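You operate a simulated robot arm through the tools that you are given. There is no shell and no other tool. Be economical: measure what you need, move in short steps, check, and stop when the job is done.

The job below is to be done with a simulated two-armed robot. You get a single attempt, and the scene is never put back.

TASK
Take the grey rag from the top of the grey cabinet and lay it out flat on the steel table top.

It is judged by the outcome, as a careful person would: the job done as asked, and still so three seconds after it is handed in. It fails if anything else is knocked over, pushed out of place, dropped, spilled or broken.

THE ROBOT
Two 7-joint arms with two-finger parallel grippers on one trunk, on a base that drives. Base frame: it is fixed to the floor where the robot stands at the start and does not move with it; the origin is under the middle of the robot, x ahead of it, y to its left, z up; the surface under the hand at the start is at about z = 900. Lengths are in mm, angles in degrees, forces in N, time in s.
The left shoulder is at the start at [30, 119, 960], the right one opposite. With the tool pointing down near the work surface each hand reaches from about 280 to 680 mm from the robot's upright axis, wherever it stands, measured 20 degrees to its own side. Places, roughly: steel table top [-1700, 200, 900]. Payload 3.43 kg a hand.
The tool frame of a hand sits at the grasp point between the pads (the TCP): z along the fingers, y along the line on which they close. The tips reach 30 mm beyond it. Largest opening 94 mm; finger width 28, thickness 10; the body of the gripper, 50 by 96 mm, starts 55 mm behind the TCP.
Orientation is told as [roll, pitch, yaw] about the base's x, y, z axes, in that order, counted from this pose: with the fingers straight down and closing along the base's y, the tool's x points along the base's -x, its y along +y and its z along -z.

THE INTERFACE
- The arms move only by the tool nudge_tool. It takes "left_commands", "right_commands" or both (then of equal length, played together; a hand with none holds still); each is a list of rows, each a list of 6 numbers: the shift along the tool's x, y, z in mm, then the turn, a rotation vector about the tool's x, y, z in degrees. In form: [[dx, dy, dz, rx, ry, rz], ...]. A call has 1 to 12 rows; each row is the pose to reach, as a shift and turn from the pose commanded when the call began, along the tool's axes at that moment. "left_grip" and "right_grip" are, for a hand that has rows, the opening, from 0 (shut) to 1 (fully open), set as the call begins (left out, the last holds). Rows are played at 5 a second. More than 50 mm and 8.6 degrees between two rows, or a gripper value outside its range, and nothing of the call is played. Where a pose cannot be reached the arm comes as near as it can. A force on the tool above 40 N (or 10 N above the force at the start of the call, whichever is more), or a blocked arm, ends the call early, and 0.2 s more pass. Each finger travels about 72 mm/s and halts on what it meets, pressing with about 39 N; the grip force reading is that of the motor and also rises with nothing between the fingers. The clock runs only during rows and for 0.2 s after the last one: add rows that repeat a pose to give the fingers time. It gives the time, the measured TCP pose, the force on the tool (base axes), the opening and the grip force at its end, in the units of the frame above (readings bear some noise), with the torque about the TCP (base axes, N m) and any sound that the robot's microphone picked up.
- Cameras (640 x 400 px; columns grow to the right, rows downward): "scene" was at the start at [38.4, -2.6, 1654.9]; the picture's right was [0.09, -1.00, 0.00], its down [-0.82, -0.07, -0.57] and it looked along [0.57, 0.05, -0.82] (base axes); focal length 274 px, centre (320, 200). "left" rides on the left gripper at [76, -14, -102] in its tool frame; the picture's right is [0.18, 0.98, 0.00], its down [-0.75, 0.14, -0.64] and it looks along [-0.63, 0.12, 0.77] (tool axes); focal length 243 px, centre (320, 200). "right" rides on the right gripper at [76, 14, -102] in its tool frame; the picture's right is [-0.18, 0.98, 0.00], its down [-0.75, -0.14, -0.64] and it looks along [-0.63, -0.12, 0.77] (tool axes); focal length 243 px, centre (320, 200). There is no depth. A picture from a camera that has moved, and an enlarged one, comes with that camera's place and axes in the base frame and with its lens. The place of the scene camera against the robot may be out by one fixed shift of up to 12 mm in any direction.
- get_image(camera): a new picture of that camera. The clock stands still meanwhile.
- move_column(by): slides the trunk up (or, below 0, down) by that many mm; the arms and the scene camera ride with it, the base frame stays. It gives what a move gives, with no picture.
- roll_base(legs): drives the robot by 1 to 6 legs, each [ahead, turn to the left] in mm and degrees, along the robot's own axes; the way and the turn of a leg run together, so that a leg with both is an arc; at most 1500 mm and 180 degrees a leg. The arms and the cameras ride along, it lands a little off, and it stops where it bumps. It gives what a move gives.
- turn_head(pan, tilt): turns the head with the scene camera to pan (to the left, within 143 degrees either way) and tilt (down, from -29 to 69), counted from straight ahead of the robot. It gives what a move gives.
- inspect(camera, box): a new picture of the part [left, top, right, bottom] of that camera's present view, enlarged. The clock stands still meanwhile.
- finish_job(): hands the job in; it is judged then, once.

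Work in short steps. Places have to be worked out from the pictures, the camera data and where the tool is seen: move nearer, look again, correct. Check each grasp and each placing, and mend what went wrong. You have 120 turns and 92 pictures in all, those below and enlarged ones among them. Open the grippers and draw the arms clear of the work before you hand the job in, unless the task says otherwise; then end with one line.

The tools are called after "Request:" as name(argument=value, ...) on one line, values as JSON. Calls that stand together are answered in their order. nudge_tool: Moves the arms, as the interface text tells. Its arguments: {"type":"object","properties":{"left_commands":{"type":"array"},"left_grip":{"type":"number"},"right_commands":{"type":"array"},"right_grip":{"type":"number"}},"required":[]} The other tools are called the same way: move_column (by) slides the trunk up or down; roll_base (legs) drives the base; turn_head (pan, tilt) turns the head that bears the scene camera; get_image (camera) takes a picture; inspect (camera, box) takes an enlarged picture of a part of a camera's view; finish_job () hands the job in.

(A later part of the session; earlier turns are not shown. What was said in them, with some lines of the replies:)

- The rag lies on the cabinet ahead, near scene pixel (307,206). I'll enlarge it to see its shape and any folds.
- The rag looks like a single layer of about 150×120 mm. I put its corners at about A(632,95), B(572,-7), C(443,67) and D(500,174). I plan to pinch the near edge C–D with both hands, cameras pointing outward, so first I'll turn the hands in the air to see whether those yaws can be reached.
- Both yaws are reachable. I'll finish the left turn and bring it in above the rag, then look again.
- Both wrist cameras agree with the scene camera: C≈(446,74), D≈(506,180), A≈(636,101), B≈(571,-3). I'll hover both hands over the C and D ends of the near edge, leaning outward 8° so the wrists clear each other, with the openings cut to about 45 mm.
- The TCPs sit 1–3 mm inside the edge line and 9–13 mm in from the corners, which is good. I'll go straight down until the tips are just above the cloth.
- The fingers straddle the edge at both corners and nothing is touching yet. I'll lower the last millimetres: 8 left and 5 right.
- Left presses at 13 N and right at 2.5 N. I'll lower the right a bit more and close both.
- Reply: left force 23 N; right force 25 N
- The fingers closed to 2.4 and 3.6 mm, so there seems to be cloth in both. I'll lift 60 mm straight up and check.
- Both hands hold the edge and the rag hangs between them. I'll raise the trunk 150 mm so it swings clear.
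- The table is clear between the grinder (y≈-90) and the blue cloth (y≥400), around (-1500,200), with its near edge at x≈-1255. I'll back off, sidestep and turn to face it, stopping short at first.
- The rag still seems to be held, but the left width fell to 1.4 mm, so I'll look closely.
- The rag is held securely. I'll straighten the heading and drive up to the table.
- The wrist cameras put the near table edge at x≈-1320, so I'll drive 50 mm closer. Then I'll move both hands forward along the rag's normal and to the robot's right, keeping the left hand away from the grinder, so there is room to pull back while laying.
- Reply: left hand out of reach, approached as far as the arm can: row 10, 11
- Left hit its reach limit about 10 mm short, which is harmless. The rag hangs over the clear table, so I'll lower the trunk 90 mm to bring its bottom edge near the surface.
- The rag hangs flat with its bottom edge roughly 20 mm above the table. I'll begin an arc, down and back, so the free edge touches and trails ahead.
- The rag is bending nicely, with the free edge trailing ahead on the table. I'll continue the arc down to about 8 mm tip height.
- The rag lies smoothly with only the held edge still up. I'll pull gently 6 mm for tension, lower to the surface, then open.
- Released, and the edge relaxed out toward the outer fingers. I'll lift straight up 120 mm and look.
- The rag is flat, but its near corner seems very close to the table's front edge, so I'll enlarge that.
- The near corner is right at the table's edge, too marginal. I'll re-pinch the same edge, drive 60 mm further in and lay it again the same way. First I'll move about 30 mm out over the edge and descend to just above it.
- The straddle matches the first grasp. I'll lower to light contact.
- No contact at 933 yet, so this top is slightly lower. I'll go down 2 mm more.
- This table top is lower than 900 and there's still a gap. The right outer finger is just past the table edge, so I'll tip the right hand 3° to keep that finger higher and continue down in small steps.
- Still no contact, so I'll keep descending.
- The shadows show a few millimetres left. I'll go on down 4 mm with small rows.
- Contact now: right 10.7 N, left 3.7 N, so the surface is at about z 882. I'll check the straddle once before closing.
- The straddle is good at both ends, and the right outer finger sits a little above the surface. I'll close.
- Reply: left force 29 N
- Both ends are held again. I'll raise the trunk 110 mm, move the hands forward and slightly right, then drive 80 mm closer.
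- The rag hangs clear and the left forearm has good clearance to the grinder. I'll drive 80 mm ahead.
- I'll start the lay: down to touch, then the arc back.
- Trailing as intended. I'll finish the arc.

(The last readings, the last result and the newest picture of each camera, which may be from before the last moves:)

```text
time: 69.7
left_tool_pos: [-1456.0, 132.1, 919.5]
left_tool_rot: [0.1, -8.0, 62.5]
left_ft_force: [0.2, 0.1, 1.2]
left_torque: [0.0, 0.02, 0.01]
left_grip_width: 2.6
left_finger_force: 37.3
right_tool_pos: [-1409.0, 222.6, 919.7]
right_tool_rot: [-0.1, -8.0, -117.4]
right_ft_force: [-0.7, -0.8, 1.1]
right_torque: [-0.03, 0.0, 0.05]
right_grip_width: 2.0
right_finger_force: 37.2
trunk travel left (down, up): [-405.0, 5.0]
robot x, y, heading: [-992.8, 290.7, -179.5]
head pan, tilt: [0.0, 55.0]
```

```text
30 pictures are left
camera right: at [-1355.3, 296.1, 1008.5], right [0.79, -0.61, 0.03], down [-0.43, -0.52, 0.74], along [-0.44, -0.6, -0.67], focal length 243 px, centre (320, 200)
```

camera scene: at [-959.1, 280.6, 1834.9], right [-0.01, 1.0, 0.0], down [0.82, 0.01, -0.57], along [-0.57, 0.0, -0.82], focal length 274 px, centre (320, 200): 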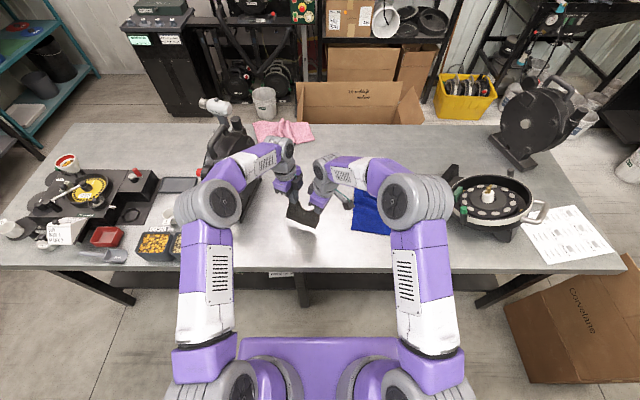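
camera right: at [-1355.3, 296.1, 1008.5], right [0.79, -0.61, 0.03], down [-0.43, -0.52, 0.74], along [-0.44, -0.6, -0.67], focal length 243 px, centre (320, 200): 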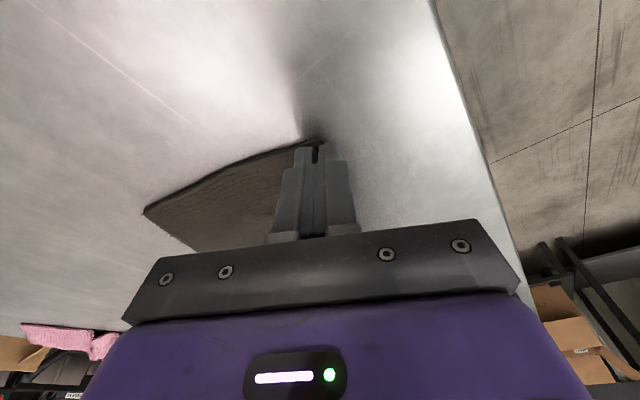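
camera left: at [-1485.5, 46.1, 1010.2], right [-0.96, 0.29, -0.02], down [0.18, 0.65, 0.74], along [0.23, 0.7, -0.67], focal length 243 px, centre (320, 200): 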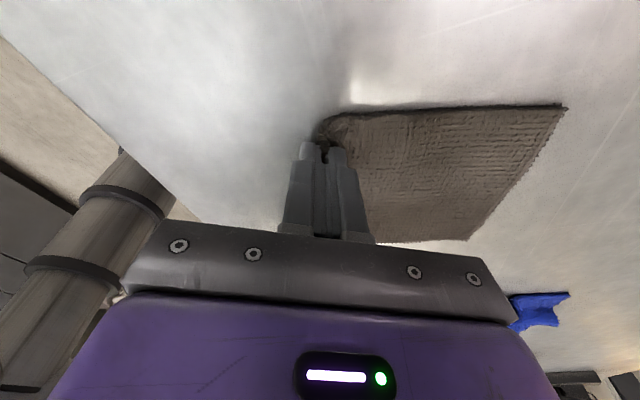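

It's laid down, well inside the edge. I'll apply a small 8 mm tension pull, lower 2 mm, release and lift.

Request:
nudge_tool(left_commands=[[0, -4, 0, 0, 0, 0], [0, -8, 0, 0, 0, 0], [0.3, -8, 2, 0, 0, 0], [0.3, -8, 2, 0, 0, 0]], right_commands=[[0, 4, 0, 0, 0, 0], [0, 8, 0, 0, 0, 0], [0.3, 8, 2, 0, 0, 0], [0.3, 8, 2, 0, 0, 0]])

Request:
nudge_tool(left_commands=[[0, 0, 0, 0, 0, 0], [0, 0, 0, 0, 0, 0], [0, 0, 0, 0, 0, 0], [0, 0, 0, 0, 0, 0]], right_commands=[[0, 0, 0, 0, 0, 0], [0, 0, 0, 0, 0, 0], [0, 0, 0, 0, 0, 0], [0, 0, 0, 0, 0, 0]], left_grip=0.5, right_grip=0.5)

Request:
nudge_tool(left_commands=[[-0.5, 0, -4, 0, 0, 0], [-3, 0, -20, 0, 0, 0], [-7, 0, -50, 0, 0, 0], [-13, 0, -90, 0, 0, 0], [-19, 0, -130, 0, 0, 0], [-25, 0, -170, 0, 0, 0], [-25, 0, -170, 0, 0, 0]], right_commands=[[-0.5, 0, -4, 0, 0, 0], [-3, 0, -20, 0, 0, 0], [-7, 0, -50, 0, 0, 0], [-13, 0, -90, 0, 0, 0], [-19, 0, -130, 0, 0, 0], [-25, 0, -170, 0, 0, 0], [-25, 0, -170, 0, 0, 0]])

Request:
get_image(camera="left")

Request:
get_image(camera="right")

```text
time: 70.7
left_tool_pos: [-1449.9, 127.9, 916.7]
left_tool_rot: [0.2, -7.9, 62.5]
left_ft_force: [2.3, 0.3, 5.4]
left_torque: [0.02, -0.05, 0.01]
left_grip_width: 2.7
left_finger_force: 37.7
right_tool_pos: [-1403.8, 217.5, 916.6]
right_tool_rot: [0.0, -8.0, -117.4]
right_ft_force: [-0.4, -0.8, 0.7]
right_torque: [-0.03, -0.01, 0.03]
right_grip_width: 2.2
right_finger_force: 36.7
trunk travel left (down, up): [-405.0, 5.0]
robot x, y, heading: [-993.6, 291.6, -179.5]
head pan, tilt: [0.0, 55.0]
```

```text
time: 71.7
left_tool_pos: [-1449.3, 127.3, 915.4]
left_tool_rot: [0.2, -8.0, 62.5]
left_ft_force: [0.4, 0.3, -0.4]
left_torque: [0.01, -0.01, 0.0]
left_grip_width: 46.6
left_finger_force: 0.1
right_tool_pos: [-1402.7, 217.5, 916.6]
right_tool_rot: [0.0, -8.0, -117.4]
right_ft_force: [0.7, -0.1, -0.5]
right_torque: [0.02, 0.03, 0.0]
right_grip_width: 47.1
right_finger_force: 0.0
trunk travel left (down, up): [-405.0, 5.0]
robot x, y, heading: [-995.8, 287.2, -179.4]
head pan, tilt: [0.0, 55.0]
```

```text
time: 73.3
left_tool_pos: [-1448.8, 126.1, 1088.2]
left_tool_rot: [-0.1, -8.0, 62.4]
left_ft_force: [0.1, 0.0, 0.3]
left_torque: [-0.02, 0.0, 0.0]
left_grip_width: 46.9
left_finger_force: 0.2
right_tool_pos: [-1403.7, 218.7, 1087.9]
right_tool_rot: [0.1, -8.0, -117.5]
right_ft_force: [0.1, 0.4, 0.2]
right_torque: [-0.01, 0.01, 0.0]
right_grip_width: 47.1
right_finger_force: 0.1
trunk travel left (down, up): [-405.0, 5.0]
robot x, y, heading: [-999.2, 288.9, -179.5]
head pan, tilt: [0.0, 55.0]
```

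```text
29 pictures are left
camera left: at [-1478.1, 40.7, 1178.8], right [-0.96, 0.29, -0.03], down [0.18, 0.65, 0.74], along [0.23, 0.7, -0.67], focal length 243 px, centre (320, 200)
```

left: 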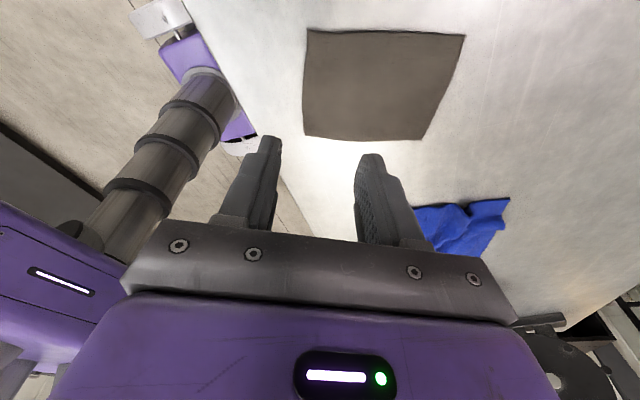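

```text
28 pictures are left
camera right: at [-1349.7, 292.0, 1177.0], right [0.79, -0.61, 0.03], down [-0.43, -0.52, 0.74], along [-0.44, -0.6, -0.67], focal length 243 px, centre (320, 200)
```

right: 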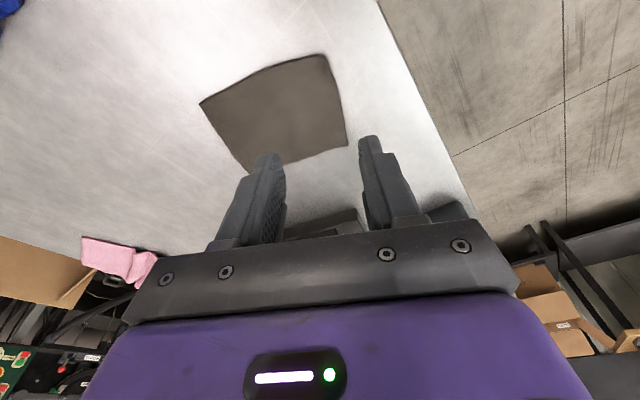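

The rag lies flat and square, well inside the table. I'll open fully, back away and take a final overview.

Request:
nudge_tool(left_commands=[[-4, 0, -30, 0, 0, 0], [-8, 0, -60, 0, 0, 0]], right_commands=[[-4, 0, -30, 0, 0, 0], [-8, 0, -60, 0, 0, 0]], left_grip=1, right_grip=1)

Request:
roll_base(legs=[[-350, 0]])

Request:
turn_head(pan=0, tilt=42)

Request:
get_image(camera="scene")

Request:
inspect(camera="scene", box=[220, 120, 420, 250])

```text
time: 73.9
left_tool_pos: [-1449.8, 126.3, 1150.7]
left_tool_rot: [0.2, -8.0, 62.6]
left_ft_force: [0.2, 0.7, -0.3]
left_torque: [-0.03, 0.01, 0.0]
left_grip_width: 94.0
left_finger_force: 0.1
right_tool_pos: [-1405.5, 216.7, 1149.1]
right_tool_rot: [0.0, -7.9, -117.4]
right_ft_force: [0.4, -0.4, 0.2]
right_torque: [0.03, -0.02, 0.0]
right_grip_width: 93.9
right_finger_force: 0.1
trunk travel left (down, up): [-405.0, 5.0]
robot x, y, heading: [-993.9, 289.6, -179.7]
head pan, tilt: [0.0, 55.0]
```

```text
time: 76.2
left_tool_pos: [-1093.7, 125.8, 1149.9]
left_tool_rot: [0.0, -7.9, 63.0]
left_ft_force: [-0.2, 0.0, -0.9]
left_torque: [0.0, 0.0, -0.01]
left_grip_width: 94.0
left_finger_force: 0.0
right_tool_pos: [-1048.9, 217.1, 1147.8]
right_tool_rot: [0.0, -8.0, -116.8]
right_ft_force: [0.2, 0.2, 0.4]
right_torque: [-0.02, 0.0, 0.01]
right_grip_width: 94.1
right_finger_force: 0.1
trunk travel left (down, up): [-405.0, 5.0]
robot x, y, heading: [-639.2, 296.8, -178.7]
head pan, tilt: [0.0, 55.0]
```

```text
time: 77.0
left_tool_pos: [-1093.5, 126.0, 1150.6]
left_tool_rot: [0.2, -8.0, 63.0]
left_ft_force: [0.8, 0.6, 0.7]
left_torque: [0.01, 0.0, 0.02]
left_grip_width: 93.9
left_finger_force: 0.1
right_tool_pos: [-1049.3, 218.4, 1147.9]
right_tool_rot: [0.0, -8.1, -116.8]
right_ft_force: [-0.5, -0.2, -0.5]
right_torque: [0.01, 0.04, 0.01]
right_grip_width: 94.3
right_finger_force: 0.0
trunk travel left (down, up): [-405.0, 5.0]
robot x, y, heading: [-640.6, 293.7, -178.8]
head pan, tilt: [0.0, 42.0]
```

```text
27 pictures are left
camera scene: at [-696.7, 284.8, 1852.6], right [-0.02, 1.0, 0.0], down [0.67, 0.01, -0.74], along [-0.74, -0.02, -0.67], focal length 274 px, centre (320, 200)
```

scene: 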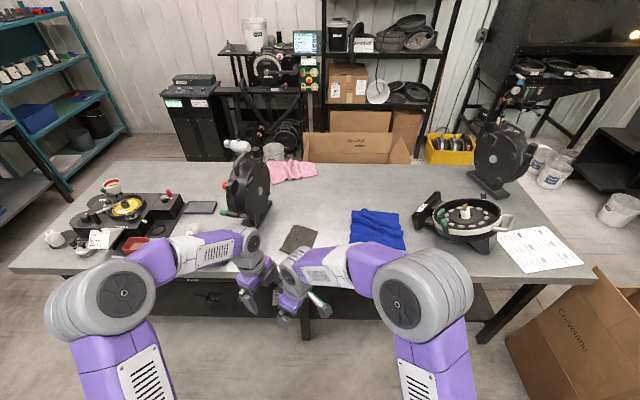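

```text
3.08 times, centred on (320, 185) of scene
camera zoom: at [-696.7, 284.8, 1852.6], right [-0.02, 1.0, 0.0], down [0.67, 0.01, -0.74], along [-0.74, -0.02, -0.67], focal length 843 px, centre (320, 246)
```

zoom: 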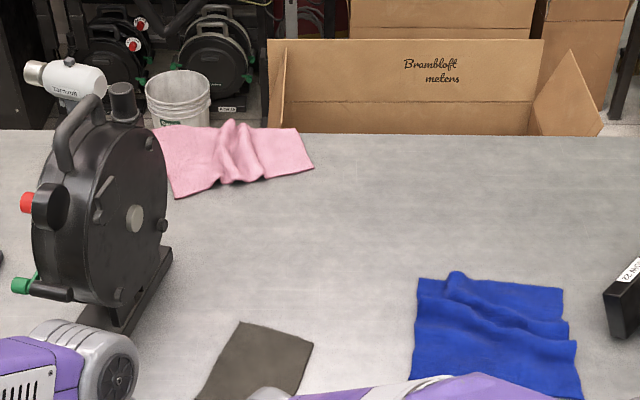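

The rag lies flat on the steel table, everything else stands where it was, and the arms are clear with the grippers open. I'm handing the job in.

Request:
finish_job()

```text
The job is handed in.
```

The grey rag is off the cabinet and laid out flat on the steel table top, clear of the front edge. I had to lay it twice, because the first time its near corner ended up right at the table edge. In the last pictures, nothing else on the table looked moved.
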